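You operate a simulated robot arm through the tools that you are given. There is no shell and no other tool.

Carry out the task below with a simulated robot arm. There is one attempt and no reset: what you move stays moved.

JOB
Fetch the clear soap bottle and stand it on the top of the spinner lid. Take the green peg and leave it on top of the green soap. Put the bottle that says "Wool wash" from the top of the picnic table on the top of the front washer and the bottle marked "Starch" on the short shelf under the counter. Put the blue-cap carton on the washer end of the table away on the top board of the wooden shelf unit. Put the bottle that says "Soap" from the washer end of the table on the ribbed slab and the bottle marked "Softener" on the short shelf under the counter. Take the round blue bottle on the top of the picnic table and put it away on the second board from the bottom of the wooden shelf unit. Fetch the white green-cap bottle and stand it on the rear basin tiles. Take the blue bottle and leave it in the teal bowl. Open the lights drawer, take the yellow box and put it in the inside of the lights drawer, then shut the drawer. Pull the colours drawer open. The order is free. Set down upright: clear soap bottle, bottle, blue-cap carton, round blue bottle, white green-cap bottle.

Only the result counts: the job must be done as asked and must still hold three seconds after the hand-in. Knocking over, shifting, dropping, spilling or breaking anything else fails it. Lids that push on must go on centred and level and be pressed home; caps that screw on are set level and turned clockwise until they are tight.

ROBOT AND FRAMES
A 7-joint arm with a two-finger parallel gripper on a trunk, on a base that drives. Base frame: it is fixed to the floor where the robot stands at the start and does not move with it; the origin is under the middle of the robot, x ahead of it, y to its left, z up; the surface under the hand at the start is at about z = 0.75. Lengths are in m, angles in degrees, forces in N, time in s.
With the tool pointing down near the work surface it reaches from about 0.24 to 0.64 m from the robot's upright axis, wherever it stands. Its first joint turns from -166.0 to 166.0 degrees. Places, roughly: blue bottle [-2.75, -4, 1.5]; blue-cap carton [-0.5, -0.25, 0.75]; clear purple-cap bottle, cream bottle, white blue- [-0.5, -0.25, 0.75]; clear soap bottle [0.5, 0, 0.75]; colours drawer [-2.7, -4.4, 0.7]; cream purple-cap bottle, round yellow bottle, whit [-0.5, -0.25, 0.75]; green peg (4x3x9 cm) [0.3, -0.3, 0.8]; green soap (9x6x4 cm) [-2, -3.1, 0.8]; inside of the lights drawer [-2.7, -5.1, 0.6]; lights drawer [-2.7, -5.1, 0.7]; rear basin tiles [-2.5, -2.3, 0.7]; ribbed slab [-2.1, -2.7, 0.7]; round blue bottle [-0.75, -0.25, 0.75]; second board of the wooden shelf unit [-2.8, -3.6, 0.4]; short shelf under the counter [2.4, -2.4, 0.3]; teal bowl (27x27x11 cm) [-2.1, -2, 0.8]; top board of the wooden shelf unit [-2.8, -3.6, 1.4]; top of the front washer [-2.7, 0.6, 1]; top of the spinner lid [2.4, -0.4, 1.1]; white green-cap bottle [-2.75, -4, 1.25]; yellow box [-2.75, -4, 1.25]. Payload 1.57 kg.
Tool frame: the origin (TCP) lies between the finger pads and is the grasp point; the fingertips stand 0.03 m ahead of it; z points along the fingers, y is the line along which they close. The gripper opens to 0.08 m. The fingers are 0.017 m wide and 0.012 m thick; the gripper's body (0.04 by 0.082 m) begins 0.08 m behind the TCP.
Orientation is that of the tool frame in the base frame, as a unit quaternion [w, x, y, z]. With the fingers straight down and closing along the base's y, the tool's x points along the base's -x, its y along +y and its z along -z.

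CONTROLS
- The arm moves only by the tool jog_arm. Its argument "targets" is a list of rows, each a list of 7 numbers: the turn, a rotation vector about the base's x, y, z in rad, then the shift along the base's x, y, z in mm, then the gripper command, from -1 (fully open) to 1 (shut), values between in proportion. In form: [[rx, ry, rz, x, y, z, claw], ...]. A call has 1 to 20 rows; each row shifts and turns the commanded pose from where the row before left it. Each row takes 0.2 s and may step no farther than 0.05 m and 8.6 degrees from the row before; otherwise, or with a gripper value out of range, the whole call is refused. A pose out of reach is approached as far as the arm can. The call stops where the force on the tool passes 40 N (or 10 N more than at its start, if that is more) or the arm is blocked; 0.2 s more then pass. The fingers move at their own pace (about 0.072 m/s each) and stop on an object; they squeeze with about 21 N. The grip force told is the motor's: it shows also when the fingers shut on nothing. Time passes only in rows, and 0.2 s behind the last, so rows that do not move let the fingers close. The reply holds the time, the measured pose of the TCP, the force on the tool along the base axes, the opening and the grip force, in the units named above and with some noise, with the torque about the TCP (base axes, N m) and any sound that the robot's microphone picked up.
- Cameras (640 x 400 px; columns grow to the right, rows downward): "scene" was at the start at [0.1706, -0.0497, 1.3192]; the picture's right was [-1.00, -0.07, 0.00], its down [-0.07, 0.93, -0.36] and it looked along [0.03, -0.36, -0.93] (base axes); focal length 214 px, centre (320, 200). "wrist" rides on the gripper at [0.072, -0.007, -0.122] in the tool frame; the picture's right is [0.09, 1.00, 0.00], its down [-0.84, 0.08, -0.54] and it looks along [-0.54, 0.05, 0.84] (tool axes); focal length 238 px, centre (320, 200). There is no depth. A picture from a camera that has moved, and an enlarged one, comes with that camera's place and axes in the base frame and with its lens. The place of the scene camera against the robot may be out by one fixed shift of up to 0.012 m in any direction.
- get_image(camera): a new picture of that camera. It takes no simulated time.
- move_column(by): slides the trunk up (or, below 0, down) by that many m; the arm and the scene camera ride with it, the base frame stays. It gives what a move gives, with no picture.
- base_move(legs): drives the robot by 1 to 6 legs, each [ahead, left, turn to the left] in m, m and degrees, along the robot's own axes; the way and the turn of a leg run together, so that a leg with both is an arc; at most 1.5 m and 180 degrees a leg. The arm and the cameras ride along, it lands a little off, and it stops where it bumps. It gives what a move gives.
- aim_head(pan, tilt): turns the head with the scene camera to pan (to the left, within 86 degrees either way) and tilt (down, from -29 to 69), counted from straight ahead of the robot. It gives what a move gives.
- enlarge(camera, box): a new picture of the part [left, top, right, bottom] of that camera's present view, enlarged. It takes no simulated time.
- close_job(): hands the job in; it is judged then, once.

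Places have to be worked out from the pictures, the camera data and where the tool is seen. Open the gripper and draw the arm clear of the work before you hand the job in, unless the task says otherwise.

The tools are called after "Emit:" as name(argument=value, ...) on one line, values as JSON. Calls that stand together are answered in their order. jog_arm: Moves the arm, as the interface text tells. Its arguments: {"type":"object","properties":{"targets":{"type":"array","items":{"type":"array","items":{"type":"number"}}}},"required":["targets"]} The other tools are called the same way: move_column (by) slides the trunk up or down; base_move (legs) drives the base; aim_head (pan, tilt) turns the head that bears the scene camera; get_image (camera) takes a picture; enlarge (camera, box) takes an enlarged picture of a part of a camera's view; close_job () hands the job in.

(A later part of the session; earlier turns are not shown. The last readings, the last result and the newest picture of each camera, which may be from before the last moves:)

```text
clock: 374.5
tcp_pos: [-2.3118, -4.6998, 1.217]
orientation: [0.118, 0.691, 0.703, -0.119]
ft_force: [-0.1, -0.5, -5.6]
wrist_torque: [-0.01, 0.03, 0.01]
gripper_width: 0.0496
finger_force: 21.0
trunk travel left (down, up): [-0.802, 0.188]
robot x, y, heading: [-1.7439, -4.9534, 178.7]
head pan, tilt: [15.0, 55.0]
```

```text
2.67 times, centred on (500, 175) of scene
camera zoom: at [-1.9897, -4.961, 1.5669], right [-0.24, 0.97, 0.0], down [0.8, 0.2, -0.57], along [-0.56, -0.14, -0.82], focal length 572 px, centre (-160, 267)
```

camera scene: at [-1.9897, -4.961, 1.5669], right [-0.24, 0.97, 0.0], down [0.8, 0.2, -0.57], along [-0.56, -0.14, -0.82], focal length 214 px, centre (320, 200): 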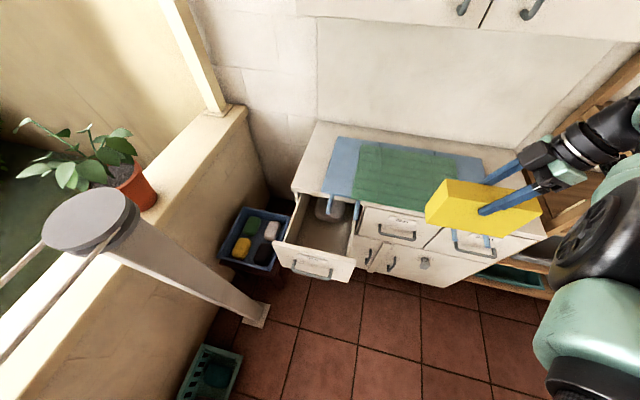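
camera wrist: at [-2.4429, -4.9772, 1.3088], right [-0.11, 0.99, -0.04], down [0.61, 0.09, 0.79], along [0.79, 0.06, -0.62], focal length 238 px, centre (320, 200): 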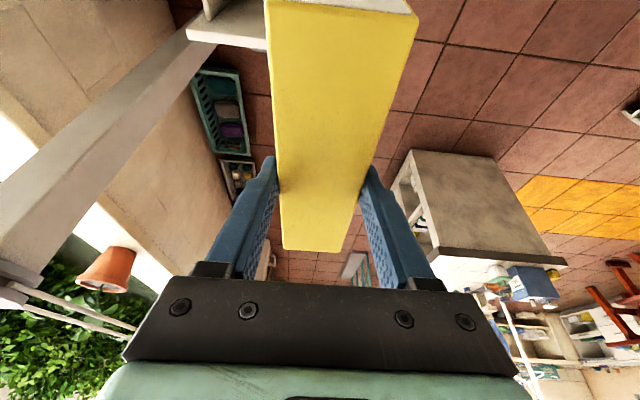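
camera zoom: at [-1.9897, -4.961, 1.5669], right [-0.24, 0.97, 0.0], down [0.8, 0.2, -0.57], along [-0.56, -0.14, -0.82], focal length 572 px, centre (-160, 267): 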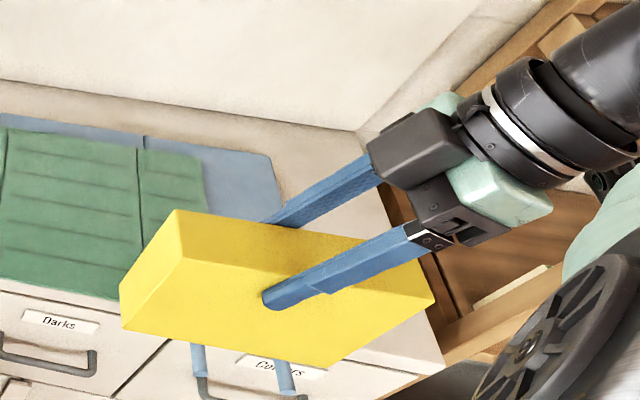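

Pole ends are at x ≈ -2.412 and the interior is y -5.155…-4.925, with the soap behind x = -2.50. I bring the box over the front part of the drawer.

Emit:
jog_arm(targets=[[0, 0, 0, 0, -45, 0, 1], [0, 0, 0, 0, -45, 0, 1], [0, 0, 0, -5, -45, 0, 1], [0, 0, 0, -5, -45, 0, 1], [0, 0, 0, -10, -45, 0, 1], [0, 0, 0, -10, -45, 0, 1], [0, 0, 0, -8, -45, 0, 1], [0, 0, 0, 0, -30, 0, 1], [0, 0, 0, 0, 0, 0, 1]])

Emit:
get_image(camera="scene")

Emit:
get_image(camera="wrist")

```text
clock: 376.5
tcp_pos: [-2.4097, -5.0206, 1.215]
orientation: [0.117, 0.692, 0.703, -0.119]
ft_force: [0.3, 0.7, -5.4]
wrist_torque: [-0.01, -0.01, 0.0]
gripper_width: 0.0498
finger_force: 21.3
out of reach, approached as far as the arm can: row 1, 2, 3, 4
trunk travel left (down, up): [-0.802, 0.188]
robot x, y, heading: [-1.7469, -4.9517, 179.0]
head pan, tilt: [15.0, 55.0]
```

```text
taken
camera scene: at [-1.9899, -4.9609, 1.5668], right [-0.24, 0.97, 0.0], down [0.8, 0.2, -0.57], along [-0.56, -0.14, -0.82], focal length 214 px, centre (320, 200)
```

scene: 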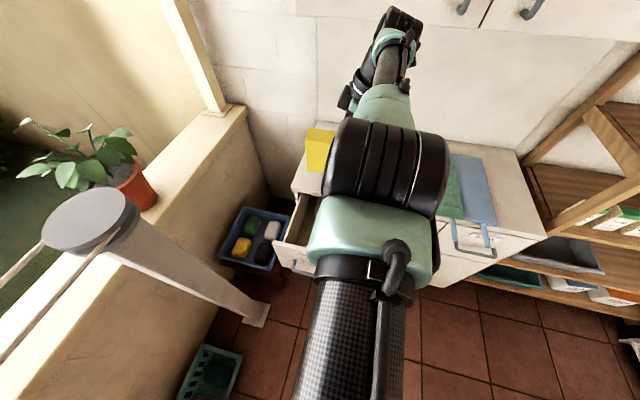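

```text
taken
camera wrist: at [-2.4189, -4.9131, 1.3074], right [0.99, 0.1, -0.03], down [0.09, -0.61, 0.79], along [0.06, -0.78, -0.62], focal length 238 px, centre (320, 200)
```

wrist: 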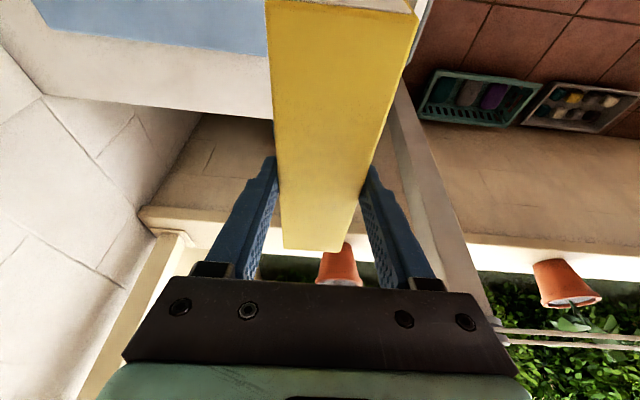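

Emit:
jog_arm(targets=[[0, 0, 0, 30, -12, 0, 1], [0, 0, 0, 30, -12, 0, 1], [0, 0, 0, 0, 0, 0, 1]])

Emit:
aim_head(pan=35, tilt=50)

Emit:
get_image(camera="scene")

```text
clock: 377.3
tcp_pos: [-2.3533, -5.0476, 1.2177]
orientation: [0.118, 0.69, 0.704, -0.116]
ft_force: [-0.3, -0.7, -6.2]
wrist_torque: [-0.02, -0.02, 0.02]
gripper_width: 0.0499
finger_force: 20.9
trunk travel left (down, up): [-0.802, 0.188]
robot x, y, heading: [-1.7449, -4.9545, 178.7]
head pan, tilt: [15.0, 55.0]
```

```text
clock: 378.2
tcp_pos: [-2.353, -5.0471, 1.2191]
orientation: [0.118, 0.69, 0.704, -0.117]
ft_force: [-0.3, 0.2, -5.3]
wrist_torque: [0.01, 0.01, 0.02]
gripper_width: 0.0498
finger_force: 20.7
trunk travel left (down, up): [-0.802, 0.188]
robot x, y, heading: [-1.7462, -4.954, 178.6]
head pan, tilt: [35.0, 50.0]
```

```text
taken
camera scene: at [-1.9835, -4.9868, 1.5734], right [-0.56, 0.83, 0.0], down [0.64, 0.43, -0.64], along [-0.53, -0.36, -0.77], focal length 214 px, centre (320, 200)
```

scene: 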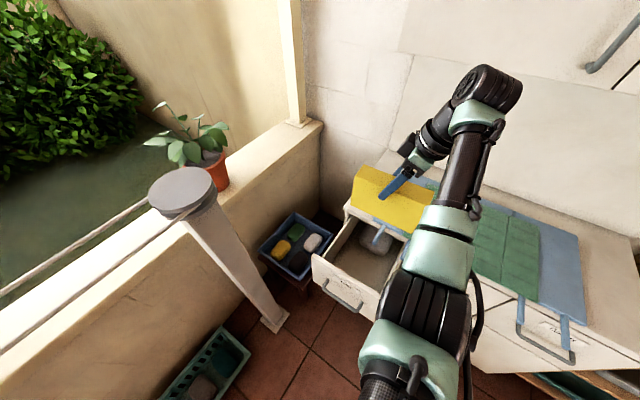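

Position is right. I lower the trunk 0.28 m and check alignment just above the drawer.

Emit:
move_column(by=-0.28)

Emit:
get_image(camera="scene")

Emit:
enlarge(camera="scene", box=[260, 180, 460, 340])

```text
clock: 381.0
tcp_pos: [-2.3535, -5.0468, 0.939]
orientation: [0.117, 0.691, 0.704, -0.117]
ft_force: [0.2, 0.4, -4.9]
wrist_torque: [-0.03, -0.06, 0.01]
gripper_width: 0.0498
finger_force: 20.8
trunk travel left (down, up): [-0.522, 0.468]
robot x, y, heading: [-1.7424, -4.9557, 178.9]
head pan, tilt: [35.0, 50.0]
```

```text
taken
camera scene: at [-1.9834, -4.987, 1.2934], right [-0.56, 0.83, 0.0], down [0.64, 0.43, -0.64], along [-0.53, -0.36, -0.77], focal length 214 px, centre (320, 200)
```

scene: 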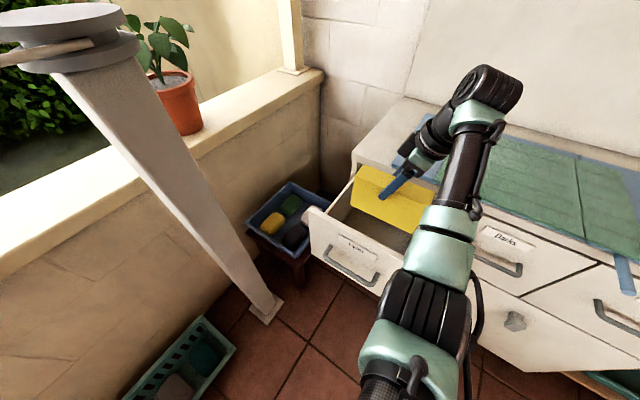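

```text
2.50 times, centred on (360, 260) of scene
camera zoom: at [-1.9834, -4.987, 1.2934], right [-0.56, 0.83, 0.0], down [0.64, 0.43, -0.64], along [-0.53, -0.36, -0.77], focal length 536 px, centre (220, 50)
```

zoom: 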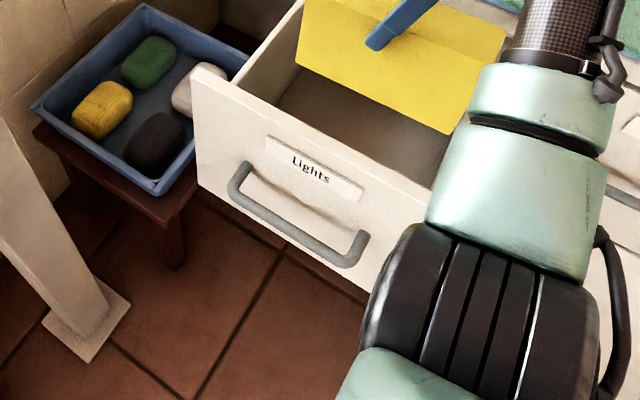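

The box is aligned over the drawer. To keep the forearm above the drawer front, I lower with the arm rather than the trunk, in steps.

Emit:
jog_arm(targets=[[0, 0, 0, 0, 0, -20, 1], [0, 0, 0, 0, 0, -20, 1], [0, 0, 0, 0, 0, -20, 1], [0, 0, 0, 0, 0, -20, 1], [0, 0, 0, 0, 0, -20, 1], [0, 0, 0, 0, 0, -20, 1], [0, 0, 0, 0, 0, 0, 1]])

Emit:
get_image(camera="scene")

```text
clock: 382.6
tcp_pos: [-2.3515, -5.0465, 0.8196]
orientation: [0.118, 0.691, 0.704, -0.117]
ft_force: [-0.7, 0.8, -7.0]
wrist_torque: [-0.03, -0.04, 0.02]
gripper_width: 0.0498
finger_force: 20.7
trunk travel left (down, up): [-0.522, 0.468]
robot x, y, heading: [-1.7473, -4.9541, 178.9]
head pan, tilt: [35.0, 50.0]
```

```text
taken
camera scene: at [-1.9834, -4.987, 1.2934], right [-0.56, 0.83, 0.0], down [0.64, 0.43, -0.64], along [-0.53, -0.36, -0.77], focal length 214 px, centre (320, 200)
```

scene: 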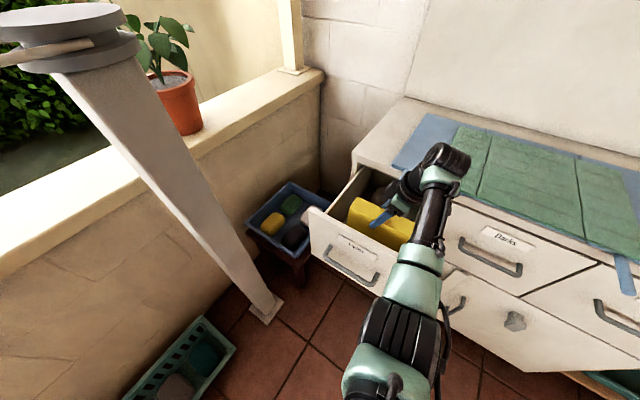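

Emit:
enlarge(camera="scene", box=[330, 120, 490, 260])

Emit:
get_image(camera="wrist")

```text
2.86 times, centred on (410, 190) of scene
camera zoom: at [-1.9834, -4.987, 1.2934], right [-0.56, 0.83, 0.0], down [0.64, 0.43, -0.64], along [-0.53, -0.36, -0.77], focal length 613 px, centre (63, 229)
```

zoom: 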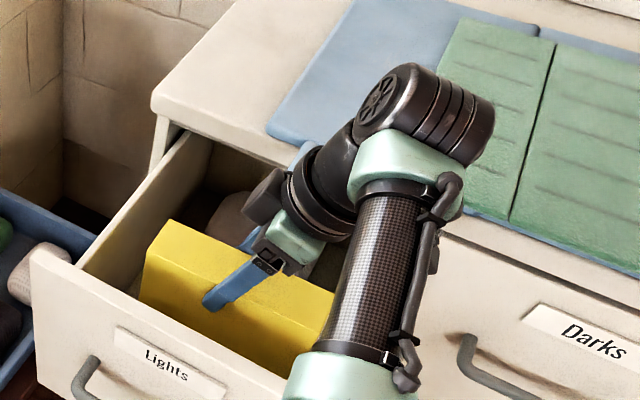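

```text
taken
camera wrist: at [-2.3629, -4.9385, 0.9104], right [0.99, 0.11, -0.03], down [0.09, -0.61, 0.79], along [0.06, -0.78, -0.62], focal length 238 px, centre (320, 200)
```

wrist: 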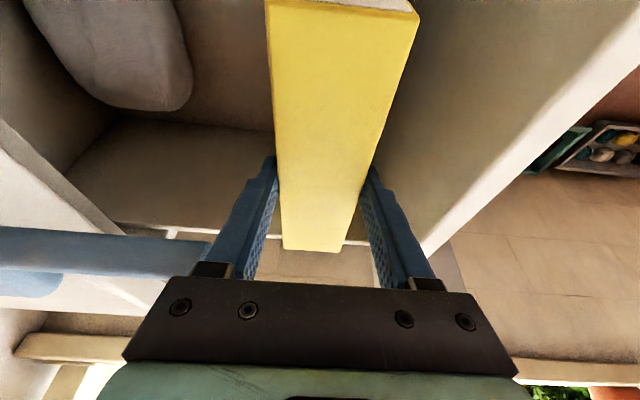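

The gripper is centred between the pole ends and the drawer front. I continue lowering until the box meets the floor of the drawer.

Emit:
jog_arm(targets=[[0, 0, 0, 0, 0, -15, 1], [0, 0, 0, 0, 0, -15, 1], [0, 0, 0, 0, 0, -15, 1], [0, 0, 0, 0, 0, -15, 1], [0, 0, 0, 0, 0, -10, 1], [0, 0, 0, 0, 0, 0, 1]])

Emit:
enlarge(camera="scene", box=[330, 120, 490, 260])

Emit:
get_image(camera="wrist")

```text
clock: 384.0
tcp_pos: [-2.3541, -5.0478, 0.7476]
orientation: [0.117, 0.691, 0.704, -0.118]
ft_force: [0.1, 0.6, -5.4]
wrist_torque: [-0.03, -0.01, -0.01]
gripper_width: 0.0496
finger_force: 20.9
trunk travel left (down, up): [-0.522, 0.468]
robot x, y, heading: [-1.7457, -4.9536, 178.7]
head pan, tilt: [35.0, 50.0]
```

```text
2.86 times, centred on (410, 190) of scene
camera zoom: at [-1.9834, -4.987, 1.2934], right [-0.56, 0.83, 0.0], down [0.64, 0.43, -0.64], along [-0.53, -0.36, -0.77], focal length 613 px, centre (63, 229)
```

zoom: 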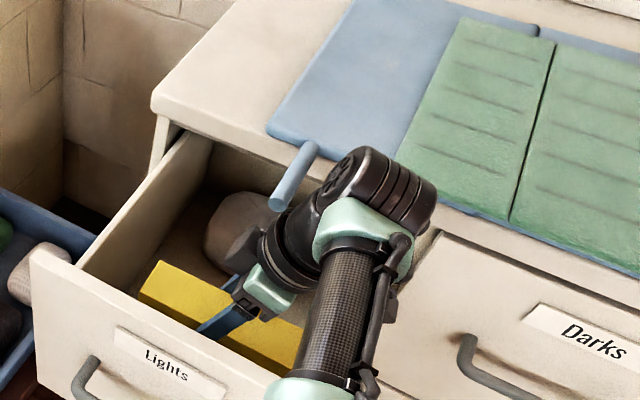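

```text
taken
camera wrist: at [-2.3634, -4.9399, 0.8394], right [0.99, 0.11, -0.03], down [0.09, -0.61, 0.79], along [0.06, -0.78, -0.62], focal length 238 px, centre (320, 200)
```

wrist: 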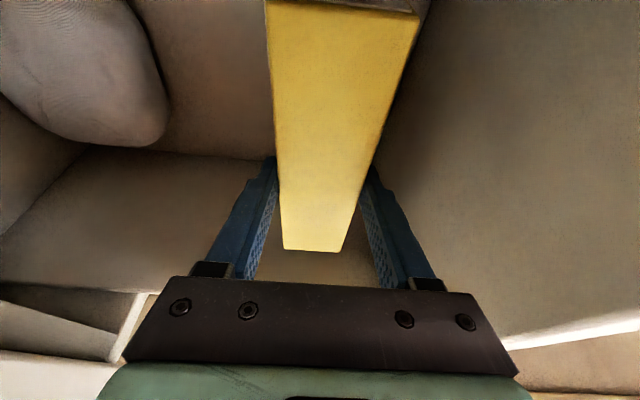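

Emit:
jog_arm(targets=[[0, 0, 0, 0, 0, -8, 1], [0, 0, 0, 0, 0, -8, 1], [0, 0, 0, 0, 0, -6, 1], [0, 0, 0, 0, 0, 0, 1]])

Emit:
enlarge(camera="scene", box=[330, 120, 490, 260])

```text
clock: 385.0
tcp_pos: [-2.3523, -5.0477, 0.7264]
orientation: [0.117, 0.691, 0.704, -0.118]
ft_force: [-1.3, -0.4, -5.4]
wrist_torque: [-0.02, -0.01, -0.01]
gripper_width: 0.0498
finger_force: 21.0
trunk travel left (down, up): [-0.522, 0.468]
robot x, y, heading: [-1.7418, -4.9531, 179.0]
head pan, tilt: [35.0, 50.0]
```

```text
2.86 times, centred on (410, 190) of scene
camera zoom: at [-1.9835, -4.987, 1.2934], right [-0.56, 0.83, 0.0], down [0.64, 0.43, -0.64], along [-0.53, -0.36, -0.77], focal length 613 px, centre (63, 229)
```

zoom: 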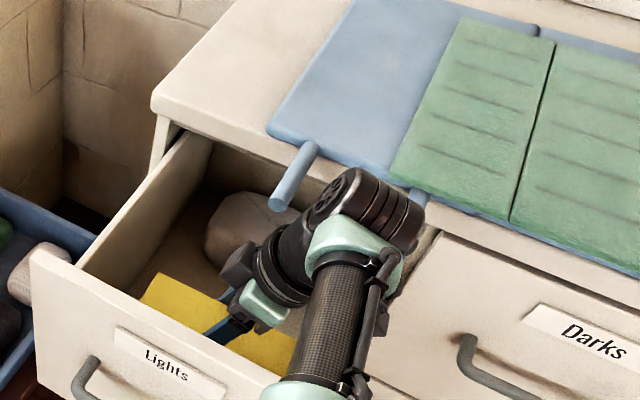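

Emit:
jog_arm(targets=[[0, 0, 0, 0, 0, -6, 1], [0, 0, 0, 0, 0, -6, 1], [0, 0, 0, 0, 0, -6, 1], [0, 0, 0, 0, 0, 0, 1]])

Emit:
enlarge(camera="scene", box=[330, 120, 490, 260])

```text
clock: 386.0
tcp_pos: [-2.3535, -5.0462, 0.7084]
orientation: [0.117, 0.691, 0.704, -0.117]
ft_force: [-0.7, -0.2, -5.4]
wrist_torque: [0.0, -0.02, -0.02]
gripper_width: 0.0497
finger_force: 20.9
trunk travel left (down, up): [-0.522, 0.468]
robot x, y, heading: [-1.7457, -4.9533, 178.9]
head pan, tilt: [35.0, 50.0]
```

```text
2.86 times, centred on (410, 190) of scene
camera zoom: at [-1.9835, -4.987, 1.2934], right [-0.56, 0.83, 0.0], down [0.64, 0.43, -0.64], along [-0.53, -0.36, -0.77], focal length 613 px, centre (63, 229)
```

zoom: 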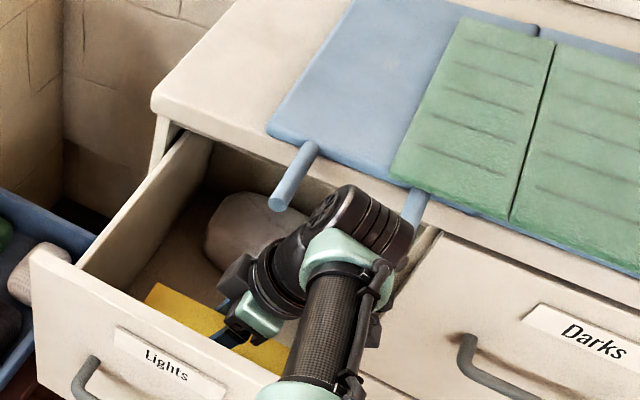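

Emit:
jog_arm(targets=[[0, 0, 0, 0, 0, -5, 1], [0, 0, 0, 0, 0, -5, 1], [0, 0, 0, 0, 0, -4, 1], [0, 0, 0, 0, 0, 0, 1]])

Emit:
enlarge(camera="scene", box=[330, 120, 490, 260])

Emit:
get_image(camera="wrist")

```text
clock: 387.0
tcp_pos: [-2.354, -5.046, 0.6945]
orientation: [0.118, 0.691, 0.704, -0.118]
ft_force: [0.1, 0.2, -5.4]
wrist_torque: [0.03, 0.01, 0.02]
gripper_width: 0.05
finger_force: 21.1
trunk travel left (down, up): [-0.522, 0.468]
robot x, y, heading: [-1.7457, -4.9581, 179.0]
head pan, tilt: [35.0, 50.0]
```

```text
2.86 times, centred on (410, 190) of scene
camera zoom: at [-1.9835, -4.987, 1.2934], right [-0.56, 0.83, 0.0], down [0.64, 0.43, -0.64], along [-0.53, -0.36, -0.77], focal length 613 px, centre (63, 229)
```

zoom: 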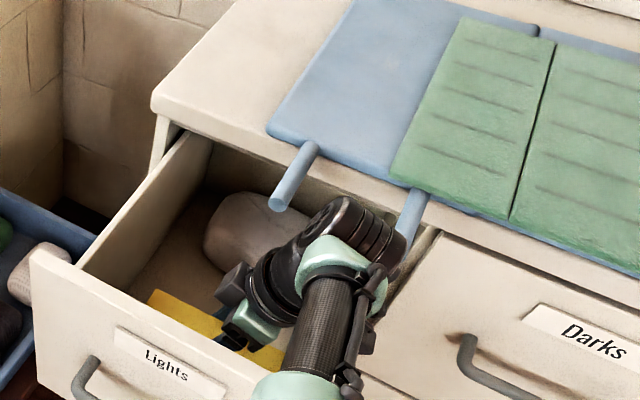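

```text
taken
camera wrist: at [-2.3635, -4.9381, 0.7868], right [0.99, 0.1, -0.03], down [0.09, -0.61, 0.79], along [0.06, -0.78, -0.62], focal length 238 px, centre (320, 200)
```

wrist: 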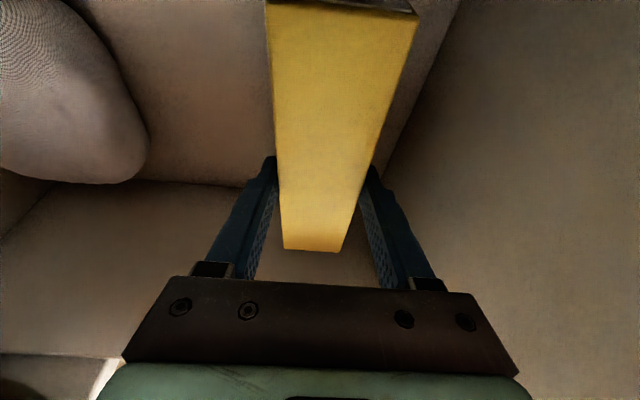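

Emit:
jog_arm(targets=[[0, 0, 0, 0, 0, -4, 1], [0, 0, 0, 0, 0, -4, 1], [0, 0, 0, 0, 0, 0, 1]])

Emit:
jog_arm(targets=[[0, 0, 0, 0, 0, -4, 1], [0, 0, 0, 0, 0, -4, 1], [0, 0, 0, 0, 0, 0, 1]])

```text
clock: 387.8
tcp_pos: [-2.3552, -5.0464, 0.6923]
orientation: [0.114, 0.69, 0.704, -0.125]
ft_force: [-1.4, 3.9, 29.1]
wrist_torque: [-0.18, -0.33, 0.01]
gripper_width: 0.0502
finger_force: 20.8
trunk travel left (down, up): [-0.522, 0.468]
robot x, y, heading: [-1.746, -4.9558, 178.8]
head pan, tilt: [35.0, 50.0]
```

```text
clock: 388.3
tcp_pos: [-2.3604, -5.0462, 0.6928]
orientation: [0.111, 0.688, 0.706, -0.125]
ft_force: [-2.2, 0.9, 18.9]
wrist_torque: [1.36, -1.55, 0.83]
gripper_width: 0.0503
finger_force: 20.5
trunk travel left (down, up): [-0.522, 0.468]
robot x, y, heading: [-1.7436, -4.948, 179.1]
head pan, tilt: [35.0, 50.0]
stopped in row 2: the force on the tool passed its limit at 46 N (the readings are from after the stop); the commanded pose is now the measured one
```

Contact with the drawer floor. I ease off, open just enough, and rise.

Emit:
jog_arm(targets=[[0, 0, 0, 0, 0, 3, 1], [0, 0, 0, 0, 0, 0, -0.45], [0, 0, 0, 0, 0, 0, -0.5], [0, 0, 0, 0, 0, 0, -0.5]])

Emit:
get_image(camera="wrist")

```text
clock: 389.3
tcp_pos: [-2.358, -5.0461, 0.693]
orientation: [0.111, 0.69, 0.705, -0.123]
ft_force: [-1.9, 1.0, 12.3]
wrist_torque: [1.35, -0.14, 0.14]
gripper_width: 0.0601
finger_force: 0.0
trunk travel left (down, up): [-0.522, 0.468]
robot x, y, heading: [-1.7459, -4.9534, 178.8]
head pan, tilt: [35.0, 50.0]
```

```text
taken
camera wrist: at [-2.3668, -4.9381, 0.7844], right [0.99, 0.11, -0.05], down [0.11, -0.61, 0.78], along [0.05, -0.78, -0.62], focal length 238 px, centre (320, 200)
```

wrist: 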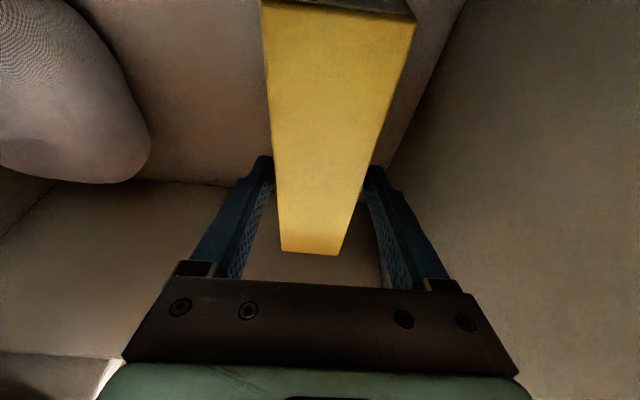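

Emit:
jog_arm(targets=[[0, 0, 0, 0, 0, 10, -0.5], [0, 0, 0, 0, 0, 15, -0.5], [0, 0, 0, 0, 0, 20, -0.5], [0, 0, 0, 0, 0, 20, -0.5], [0, 0, 0, 0, 0, 0, -0.5]])

Emit:
get_image(camera="wrist")

Emit:
enlarge(camera="scene", box=[290, 120, 490, 290])

```text
clock: 390.5
tcp_pos: [-2.3587, -5.0479, 0.7563]
orientation: [0.112, 0.689, 0.706, -0.123]
ft_force: [0.1, 1.0, -0.1]
wrist_torque: [-0.01, 0.04, -0.02]
gripper_width: 0.0599
finger_force: 0.0
trunk travel left (down, up): [-0.522, 0.468]
robot x, y, heading: [-1.7456, -4.9532, 178.5]
head pan, tilt: [35.0, 50.0]
```

```text
taken
camera wrist: at [-2.3673, -4.9388, 0.8486], right [0.99, 0.11, -0.05], down [0.1, -0.61, 0.78], along [0.05, -0.78, -0.62], focal length 238 px, centre (320, 200)
```

wrist: 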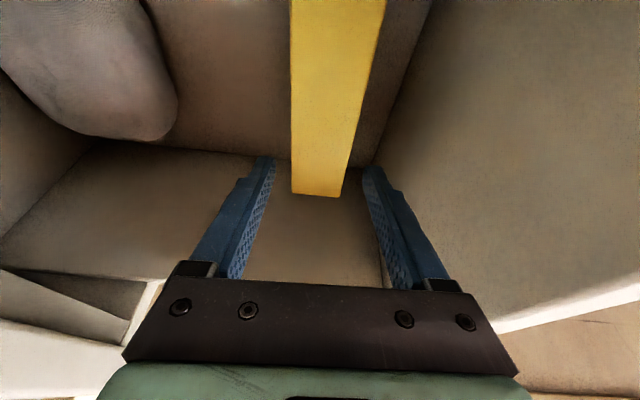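

```text
2.35 times, centred on (390, 205) of scene
camera zoom: at [-1.9829, -4.987, 1.2935], right [-0.56, 0.83, 0.0], down [0.64, 0.43, -0.64], along [-0.53, -0.36, -0.77], focal length 505 px, centre (155, 188)
```

zoom: 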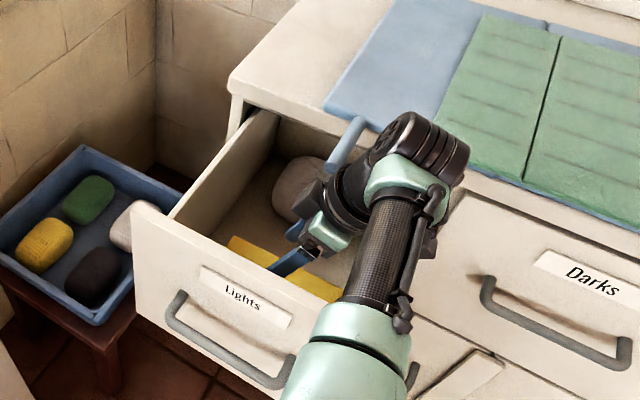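

The box stands in the drawer. I raise the hand clear and turn the tool back to horizontal for pushing the drawer shut.

Emit:
jog_arm(targets=[[0, 0, 0, 0, 0, 30, -0.5], [0, 0, 0, 0, 0, 40, -0.5], [0, 0, 0, 0, 0, 45, -0.5], [0, 0, 0, 0, 0, 45, -0.5], [0, 0, 0, 0, 0, 45, -0.5], [0, 0, 0, 0, 0, 45, -0.5], [0, 0, 0, 0, 0, 0, 1]])

Emit:
jog_arm(targets=[[0, 0, 0.1428, 10, 5, 0, 1], [0, 0, 0.1428, 10, 5, 0, 1], [0, 0, 0.1428, 10, 5, 0, 1], [0, 0, 0.1428, 10, 5, 0, 1], [0, 0, 0.1428, 10, 5, 0, 1], [0, 0, 0.1428, 0, 5, 0, 1], [0, 0, 0.1428, 0, 5, 0, 1], [0, 0, 0.1428, 0, 5, 0, 1], [0, 0, 0.1428, 0, 5, 0, 1], [0, 0, 0.1428, 0, 0, 0, 1], [0, 0, 0.1428, 0, 0, 0, 1]])

Emit:
get_image(camera="scene")

```text
clock: 392.1
tcp_pos: [-2.3594, -5.0467, 1.0081]
orientation: [0.113, 0.688, 0.706, -0.123]
ft_force: [0.0, -0.3, -0.8]
wrist_torque: [0.0, 0.04, -0.01]
gripper_width: 0.0055
finger_force: 0.3
trunk travel left (down, up): [-0.522, 0.468]
robot x, y, heading: [-1.7454, -4.9553, 179.1]
head pan, tilt: [35.0, 50.0]
```

```text
clock: 394.5
tcp_pos: [-2.3077, -5.0014, 1.0071]
orientation: [0.166, -0.012, 0.986, -0.008]
ft_force: [0.4, -0.3, -0.4]
wrist_torque: [-0.03, -0.02, -0.03]
gripper_width: 0.0
finger_force: 21.1
trunk travel left (down, up): [-0.522, 0.468]
robot x, y, heading: [-1.7428, -4.9561, 178.9]
head pan, tilt: [35.0, 50.0]
```

```text
taken
camera scene: at [-1.9829, -4.987, 1.2935], right [-0.56, 0.83, 0.0], down [0.64, 0.43, -0.64], along [-0.53, -0.36, -0.77], focal length 214 px, centre (320, 200)
```

scene: 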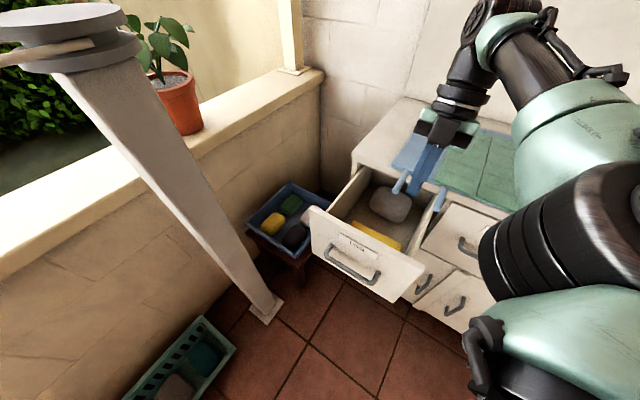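

Emit:
jog_arm(targets=[[0, 0.1428, 0, 0, 0, 0, 1], [0, 0.1428, 0, 0, 0, 0, 1], [0, 0.1428, 0, 0, 0, 0, 1], [0, 0.1428, 0, 0, 0, 0, 1], [0, 0.1428, 0, 0, 0, 0, 1], [0, 0.1428, 0, 0, 0, 0, 1], [0, 0.1428, 0, 0, 0, 0, 1], [0, 0.1428, 0, 0, 0, 0, 1], [0, 0.1428, 0, 0, 0, 0, 1], [0, 0.1428, 0, 0, 0, 0, 1], [0, 0.1428, 0, 0, 0, 0, 1], [0, 0.1428, 0, 0, 0, 0, 1], [0, 0.1428, 0, 0, 0, 0, 1], [0, 0.05, 0, 0, 0, 0, 1]])

Emit:
base_move(legs=[[-0.13, 0.08, 1]])

Emit:
get_image(camera="scene")

```text
clock: 397.5
tcp_pos: [-2.3071, -5.0025, 1.0074]
orientation: [0.708, 0.013, -0.706, -0.003]
ft_force: [-0.4, -0.2, -0.5]
wrist_torque: [-0.02, -0.02, 0.03]
gripper_width: 0.0
finger_force: 20.6
trunk travel left (down, up): [-0.522, 0.468]
robot x, y, heading: [-1.7444, -4.9561, 179.1]
head pan, tilt: [35.0, 50.0]
```

```text
clock: 398.9
tcp_pos: [-2.1787, -5.0939, 1.0082]
orientation: [0.708, 0.018, -0.706, 0.001]
ft_force: [-1.5, -1.0, 0.4]
wrist_torque: [0.01, -0.01, -0.02]
gripper_width: 0.0
finger_force: 20.9
trunk travel left (down, up): [-0.522, 0.468]
robot x, y, heading: [-1.6223, -5.0371, 179.8]
head pan, tilt: [35.0, 50.0]
```

```text
taken
camera scene: at [-1.8547, -5.0735, 1.2936], right [-0.57, 0.82, 0.0], down [0.63, 0.44, -0.64], along [-0.53, -0.37, -0.77], focal length 214 px, centre (320, 200)
```

scene: 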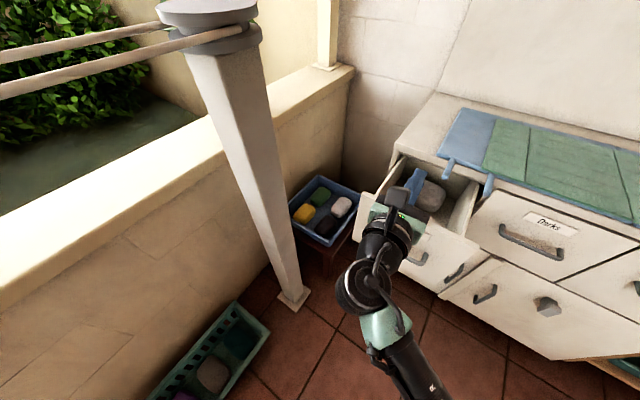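

I lower the closed fingers to the level above the handle, in front of the drawer.

Emit:
jog_arm(targets=[[0, 0, 0, 40, 10, 0, 1], [0, 0, 0, 0, 10, -45, 1], [0, 0, 0, 0, 10, -45, 1], [0, 0, 0, 0, 7, -45, 1], [0, 0, 0, 0, 0, -45, 1], [0, 0, 0, 0, 0, -45, 1], [0, 0, 0, 0, 0, -5, 1], [0, 0, 0, 0, 0, 0, 1]])

Emit:
get_image(camera="wrist")

Emit:
get_image(camera="scene")

```text
clock: 400.7
tcp_pos: [-2.1379, -5.0559, 0.7799]
orientation: [0.708, 0.019, -0.706, 0.001]
ft_force: [0.9, 0.5, -0.3]
wrist_torque: [0.0, 0.01, 0.02]
gripper_width: 0.0
finger_force: 21.5
trunk travel left (down, up): [-0.522, 0.468]
robot x, y, heading: [-1.6156, -5.0364, 179.9]
head pan, tilt: [35.0, 50.0]
```

```text
taken
camera wrist: at [-2.0177, -5.0612, 0.851], right [-0.03, 0.99, 0.12], down [0.54, 0.11, -0.84], along [-0.84, 0.04, -0.54], focal length 238 px, centre (320, 200)
```

wrist: 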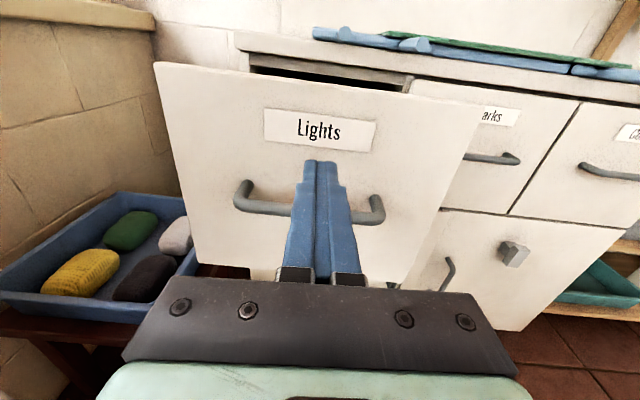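

```text
taken
camera scene: at [-1.8553, -5.0731, 1.2935], right [-0.57, 0.82, 0.0], down [0.63, 0.44, -0.64], along [-0.53, -0.37, -0.77], focal length 214 px, centre (320, 200)
```

scene: 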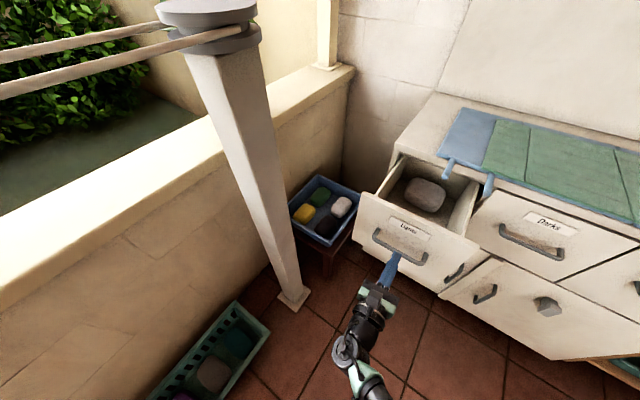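

I push the drawer shut by driving forward with the closed fingers on its front.

Emit:
base_move(legs=[[0.2, 0, 0]])

Emit:
base_move(legs=[[0.13, 0, 0]])

Emit:
get_image(camera="wrist")

Emit:
get_image(camera="scene")

```text
clock: 402.3
tcp_pos: [-2.3388, -5.0579, 0.7789]
orientation: [0.708, 0.019, -0.706, 0.001]
ft_force: [-0.5, 0.5, 0.6]
wrist_torque: [-0.02, -0.03, 0.02]
gripper_width: 0.0
finger_force: 21.1
trunk travel left (down, up): [-0.522, 0.468]
robot x, y, heading: [-1.8193, -5.0337, 179.9]
head pan, tilt: [35.0, 50.0]
```

```text
clock: 403.7
tcp_pos: [-2.4659, -5.0579, 0.7789]
orientation: [0.708, 0.018, -0.706, 0.001]
ft_force: [-0.6, 1.1, 0.8]
wrist_torque: [0.01, 0.0, 0.0]
gripper_width: 0.0001
finger_force: 21.4
trunk travel left (down, up): [-0.522, 0.468]
robot x, y, heading: [-1.953, -5.0354, 180.2]
head pan, tilt: [35.0, 50.0]
stopped in leg 1: the force on the tool passed its limit at 64 N (the readings are from after the stop); the commanded pose is now the measured one
```

```text
taken
camera wrist: at [-2.3462, -5.0623, 0.8507], right [-0.03, 0.99, 0.12], down [0.54, 0.11, -0.84], along [-0.84, 0.04, -0.54], focal length 238 px, centre (320, 200)
```

wrist: 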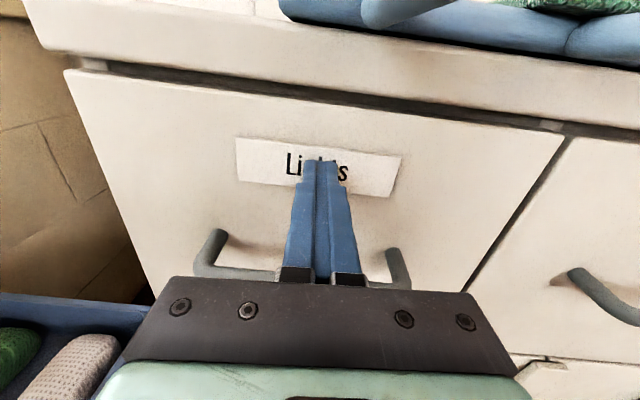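

```text
taken
camera scene: at [-2.1861, -5.0733, 1.2936], right [-0.57, 0.82, 0.0], down [0.63, 0.44, -0.64], along [-0.53, -0.37, -0.77], focal length 214 px, centre (320, 200)
```

scene: 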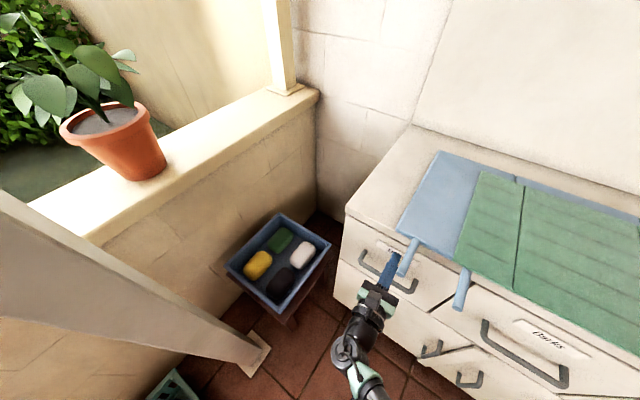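

Emit:
enlarge(camera="scene", box=[330, 200, 530, 380])

Emit:
jog_arm(targets=[[0, 0, 0, -6, 0, 0, 1], [0, 0, 0, -6, 0, 0, 1], [0, 0, 0, 0, 0, 0, 1]])

```text
2.22 times, centred on (430, 290) of scene
camera zoom: at [-2.1861, -5.0733, 1.2936], right [-0.57, 0.82, 0.0], down [0.63, 0.44, -0.64], along [-0.53, -0.37, -0.77], focal length 477 px, centre (76, 0)
```

zoom: 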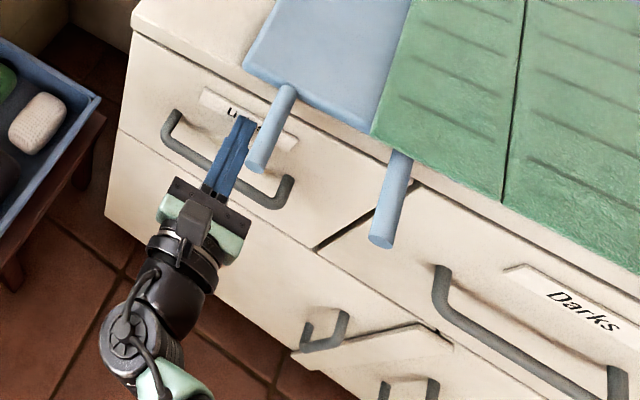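

```text
clock: 404.1
tcp_pos: [-2.4674, -5.0575, 0.7787]
orientation: [0.708, 0.018, -0.706, 0.002]
ft_force: [21.6, 3.5, 9.3]
wrist_torque: [0.1, 0.22, -0.33]
gripper_width: 0.0
finger_force: 21.3
trunk travel left (down, up): [-0.522, 0.468]
robot x, y, heading: [-1.9506, -5.0361, 180.2]
head pan, tilt: [35.0, 50.0]
stopped in row 2: the force on the tool passed its limit at 48 N (the readings are from after the stop); the commanded pose is now the measured one
```

The drawer is shut hard against its stop. I back off, move across to the Colours drawer and roll the tool so the fingers close vertically.

Emit:
base_move(legs=[[-0.22, 0, 0], [0, -0.63, 0]])

Emit:
jog_arm(targets=[[-0.1428, 0, 0, 0, 0, -7, -1], [-0.1428, 0, 0, 0, 0, -7, -1], [-0.1428, 0, 0, 0, 0, -7, -1], [-0.1428, 0, 0, 0, 0, -7, -1], [-0.1428, 0, 0, 0, 0, -7, -1], [-0.1428, 0, 0, 0, 0, -7, -1], [-0.1428, 0, 0, 0, 0, -7, -1], [-0.1428, 0, 0, 0, 0, -7, -1], [-0.1428, 0, 0, 0, 0, -7, -1], [-0.1428, 0, 0, 0, 0, -7, -1], [-0.1428, 0, 0, 0, 0, -3, -1], [0, 0, 0, 0, 0, 0, -1]])

Emit:
get_image(camera="wrist")

Emit:
get_image(camera="scene")

```text
clock: 408.9
tcp_pos: [-2.2488, -4.4296, 0.7757]
orientation: [-0.706, -0.015, 0.708, 0.003]
ft_force: [-0.3, -0.2, 0.3]
wrist_torque: [0.04, -0.01, 0.0]
gripper_width: 0.0
finger_force: 21.2
trunk travel left (down, up): [-0.522, 0.468]
robot x, y, heading: [-1.7264, -4.4102, 179.1]
head pan, tilt: [35.0, 50.0]
```

```text
clock: 411.5
tcp_pos: [-2.2471, -4.4308, 0.7033]
orientation: [0.509, -0.49, -0.501, 0.5]
ft_force: [0.0, -0.2, 0.6]
wrist_torque: [0.0, 0.01, -0.01]
gripper_width: 0.08
finger_force: 0.0
trunk travel left (down, up): [-0.522, 0.468]
robot x, y, heading: [-1.7307, -4.4138, 179.4]
head pan, tilt: [35.0, 50.0]
```

```text
taken
camera wrist: at [-2.1275, -4.3574, 0.7091], right [-0.02, 0.11, -0.99], down [0.54, -0.83, -0.11], along [-0.84, -0.54, -0.05], focal length 238 px, centre (320, 200)
```

wrist: 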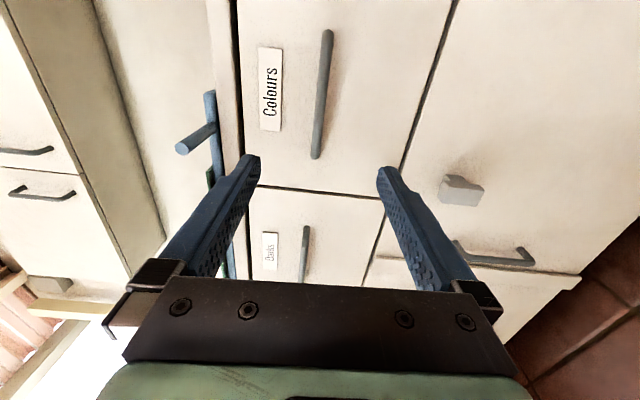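

```text
taken
camera scene: at [-1.9645, -4.4479, 1.2935], right [-0.56, 0.83, 0.0], down [0.63, 0.43, -0.64], along [-0.53, -0.36, -0.77], focal length 214 px, centre (320, 200)
```

scene: 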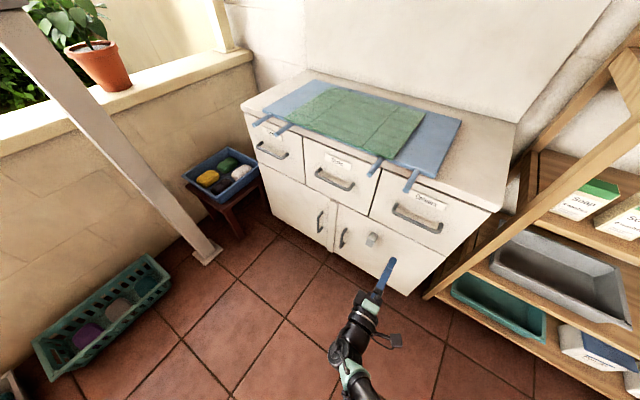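

Emit:
jog_arm(targets=[[0, 0, 0, -40, 10, 1, -1], [0, 0, 0, -45, 9, 1, -1], [0, 0, 0, -45, 0, 1, -1], [0, 0, 0, -45, 0, 0, -1], [0, 0, 0, 0, 0, 0, -1]])

Emit:
get_image(camera="wrist")

```text
clock: 412.7
tcp_pos: [-2.423, -4.4106, 0.7146]
orientation: [0.51, -0.489, -0.502, 0.499]
ft_force: [-0.2, 0.3, -0.8]
wrist_torque: [0.01, 0.02, -0.01]
gripper_width: 0.0798
finger_force: 0.0
out of reach, approached as far as the arm can: row 4
trunk travel left (down, up): [-0.522, 0.468]
robot x, y, heading: [-1.7254, -4.413, 179.3]
head pan, tilt: [35.0, 50.0]
```

```text
taken
camera wrist: at [-2.3035, -4.3388, 0.7202], right [-0.02, 0.11, -0.99], down [0.54, -0.83, -0.11], along [-0.84, -0.54, -0.05], focal length 238 px, centre (320, 200)
```

wrist: 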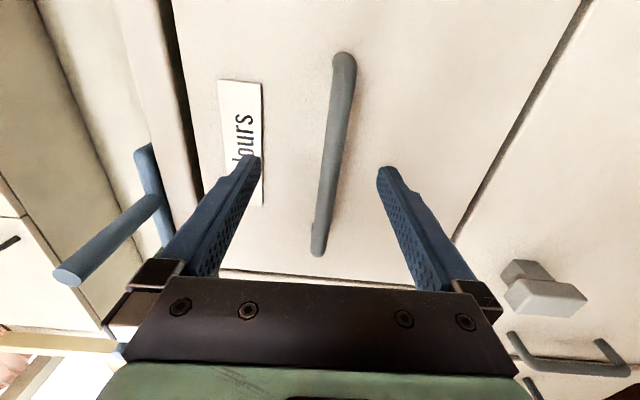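

Emit:
jog_arm(targets=[[0, 0, 0, 0, 0, -8, -1], [0, 0, 0, 0, 0, 0, -1]])

Emit:
base_move(legs=[[0.043, 0, 0]])

Emit:
get_image(camera="wrist")

```text
clock: 413.3
tcp_pos: [-2.4229, -4.4112, 0.7103]
orientation: [0.509, -0.489, -0.503, 0.498]
ft_force: [0.0, 1.5, -0.3]
wrist_torque: [0.03, 0.02, 0.01]
gripper_width: 0.0797
finger_force: 0.0
out of reach, approached as far as the arm can: row 1
trunk travel left (down, up): [-0.522, 0.468]
robot x, y, heading: [-1.7287, -4.4106, 179.5]
head pan, tilt: [35.0, 50.0]
```

```text
clock: 414.2
tcp_pos: [-2.467, -4.4112, 0.7114]
orientation: [0.51, -0.489, -0.502, 0.499]
ft_force: [1.7, 0.6, -1.5]
wrist_torque: [0.01, -0.16, 0.0]
gripper_width: 0.0803
finger_force: 0.1
trunk travel left (down, up): [-0.522, 0.468]
robot x, y, heading: [-1.7686, -4.4085, 179.1]
head pan, tilt: [35.0, 50.0]
```

```text
taken
camera wrist: at [-2.3464, -4.3383, 0.7181], right [-0.02, 0.12, -0.99], down [0.54, -0.83, -0.11], along [-0.84, -0.54, -0.05], focal length 238 px, centre (320, 200)
```

wrist: 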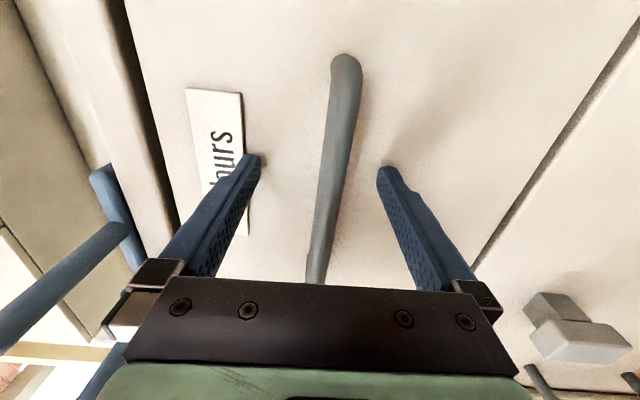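

Emit:
jog_arm(targets=[[0, 0, 0, 5, 0, -4, -1], [0, 0, 0, 0, 0, 0, 1], [0, 0, 0, 0, 0, 0, 1], [0, 0, 0, 0, 0, 0, 1], [0, 0, 0, 0, 0, 0, 1], [0, 0, 0, 0, 0, 0, 1]])

Emit:
base_move(legs=[[-0.05, 0, 0]])

Emit:
get_image(camera="scene")

```text
clock: 415.6
tcp_pos: [-2.4622, -4.4095, 0.7071]
orientation: [0.51, -0.489, -0.502, 0.499]
ft_force: [0.1, -0.9, 1.0]
wrist_torque: [-0.59, -0.01, 0.06]
gripper_width: 0.0138
finger_force: 30.4
trunk travel left (down, up): [-0.522, 0.468]
robot x, y, heading: [-1.773, -4.4106, 179.1]
head pan, tilt: [35.0, 50.0]
```

```text
clock: 416.5
tcp_pos: [-2.4121, -4.411, 0.708]
orientation: [0.51, -0.49, -0.501, 0.499]
ft_force: [2.3, 6.0, -0.4]
wrist_torque: [-0.51, -0.02, 0.22]
gripper_width: 0.0139
finger_force: 29.9
trunk travel left (down, up): [-0.522, 0.468]
robot x, y, heading: [-1.7194, -4.4116, 179.4]
head pan, tilt: [35.0, 50.0]
```

```text
taken
camera scene: at [-1.9586, -4.4477, 1.2936], right [-0.56, 0.83, 0.0], down [0.63, 0.43, -0.64], along [-0.53, -0.36, -0.77], focal length 214 px, centre (320, 200)
```

scene: 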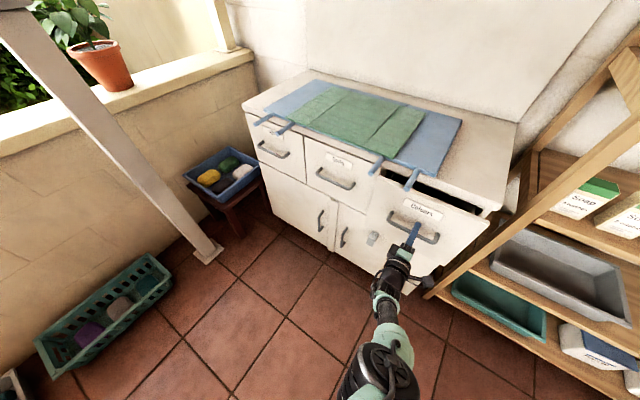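

It opens. I pull the rest of the way with the arm.

Emit:
jog_arm(targets=[[0, 0, 0, 30, 0, 0, 1], [0, 0, 0, 35, 0, 0, 1], [0, 0, 0, 35, 0, 0, 1], [0, 0, 0, 35, 0, 0, 1], [0, 0, 0, 35, 0, 0, 1], [0, 0, 0, 25, 0, 0, 1], [0, 0, 0, 0, 0, 0, 1]])

Emit:
get_image(camera="scene")

```text
clock: 418.1
tcp_pos: [-2.217, -4.4103, 0.7069]
orientation: [0.512, -0.49, -0.499, 0.499]
ft_force: [0.8, 2.4, 17.7]
wrist_torque: [-0.55, -0.1, -0.11]
gripper_width: 0.014
finger_force: 30.4
trunk travel left (down, up): [-0.522, 0.468]
robot x, y, heading: [-1.7211, -4.4094, 179.7]
head pan, tilt: [35.0, 50.0]
```

```text
taken
camera scene: at [-1.9573, -4.448, 1.294], right [-0.56, 0.83, 0.0], down [0.63, 0.43, -0.64], along [-0.53, -0.36, -0.77], focal length 214 px, centre (320, 200)
```

scene: 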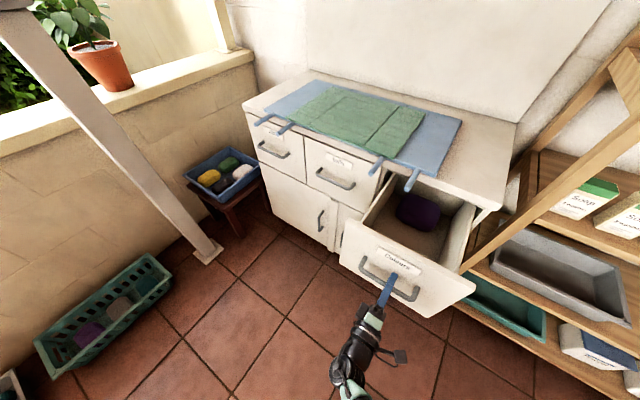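

The Colours drawer is open about 0.245 m. I release and withdraw.

Emit:
jog_arm(targets=[[0, 0, 0, 0, 0, 0, -1], [0, 0, 0, 0, 0, 0, -1], [0, 0, 0, 0, 0, 0, -1], [0, 0, 0, 0, 0, 0, -1], [0, 0, 0, 25, 0, 0, -1], [0, 0, 0, 25, 0, 0, -1]])

Emit:
base_move(legs=[[-0.04, 0, 0]])

Emit:
move_column(by=0.4)

Emit:
get_image(camera="scene")

```text
clock: 419.5
tcp_pos: [-2.1864, -4.4127, 0.7061]
orientation: [0.51, -0.49, -0.501, 0.498]
ft_force: [-1.1, -0.5, 0.4]
wrist_torque: [0.03, 0.01, -0.01]
gripper_width: 0.08
finger_force: 0.0
out of reach, approached as far as the arm can: row 6
trunk travel left (down, up): [-0.522, 0.468]
robot x, y, heading: [-1.7214, -4.4133, 179.5]
head pan, tilt: [35.0, 50.0]
```

```text
clock: 420.4
tcp_pos: [-2.1475, -4.412, 0.7075]
orientation: [0.511, -0.489, -0.502, 0.498]
ft_force: [0.2, -0.5, -0.3]
wrist_torque: [0.01, 0.0, -0.03]
gripper_width: 0.0799
finger_force: 0.0
trunk travel left (down, up): [-0.522, 0.468]
robot x, y, heading: [-1.6811, -4.4135, 179.4]
head pan, tilt: [35.0, 50.0]
```

```text
clock: 424.2
tcp_pos: [-2.1479, -4.4118, 1.1085]
orientation: [0.511, -0.489, -0.502, 0.498]
ft_force: [0.6, 0.4, 0.9]
wrist_torque: [0.02, -0.04, -0.01]
gripper_width: 0.0799
finger_force: 0.1
trunk travel left (down, up): [-0.922, 0.068]
robot x, y, heading: [-1.6852, -4.4148, 179.5]
head pan, tilt: [35.0, 50.0]
```

```text
taken
camera scene: at [-1.919, -4.4487, 1.6935], right [-0.57, 0.82, 0.0], down [0.63, 0.43, -0.64], along [-0.53, -0.36, -0.77], focal length 214 px, centre (320, 200)
```

scene: 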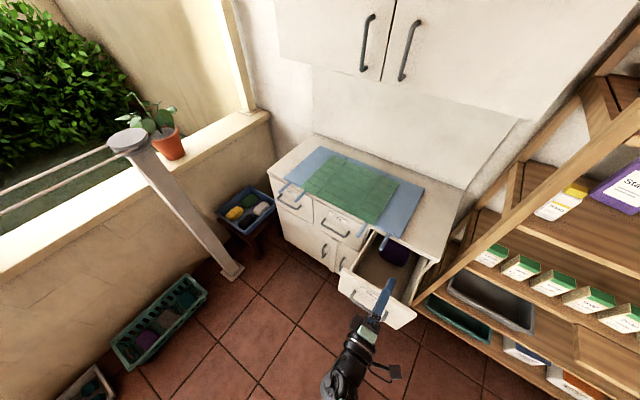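

Drawers done. I roll the tool camera-up again and drive back to the table's washer end, staying in the clear lane.

Emit:
jog_arm(targets=[[0.1428, 0, 0, 0, 0, 0, -1], [0.1428, 0, 0, 0, 0, 0, -1], [0.1428, 0, 0, 0, 0, 0, -1], [0.1428, 0, 0, 0, 0, 0, -1], [0.1428, 0, 0, 0, 0, 0, -1], [0.1428, 0, 0, 0, 0, 0, -1], [0.1428, 0, 0, 0, 0, 0, -1], [0.1428, 0, 0, 0, 0, 0, -1], [0.1428, 0, 0, 0, 0, 0, -1], [0.1428, 0, 0, 0, 0, 0, -1], [0.1428, 0, 0, 0, 0, 0, -1]])

Emit:
base_move(legs=[[0.04, -0.8, 0], [-0.12, -0.3, 0], [0, -1.4, 0], [-0.25, -0.8, 0]])

```text
clock: 426.6
tcp_pos: [-2.1475, -4.413, 1.1064]
orientation: [-0.707, -0.016, 0.707, 0.003]
ft_force: [0.0, -0.6, 0.3]
wrist_torque: [0.0, 0.01, 0.04]
gripper_width: 0.0797
finger_force: 0.1
trunk travel left (down, up): [-0.922, 0.068]
robot x, y, heading: [-1.6805, -4.4116, 179.7]
head pan, tilt: [35.0, 50.0]
```

```text
clock: 434.9
tcp_pos: [-2.0721, -3.042, 1.1075]
orientation: [-0.704, -0.036, 0.708, -0.036]
ft_force: [-5.3, -22.2, 1.0]
wrist_torque: [0.05, -0.02, -0.13]
gripper_width: 0.0604
finger_force: 0.0
trunk travel left (down, up): [-0.922, 0.068]
robot x, y, heading: [-1.6091, -3.0023, -178.9]
head pan, tilt: [35.0, 50.0]
stopped in leg 3: the force on the tool passed its limit at 51 N (the readings are from after the stop); the commanded pose is now the measured one
```

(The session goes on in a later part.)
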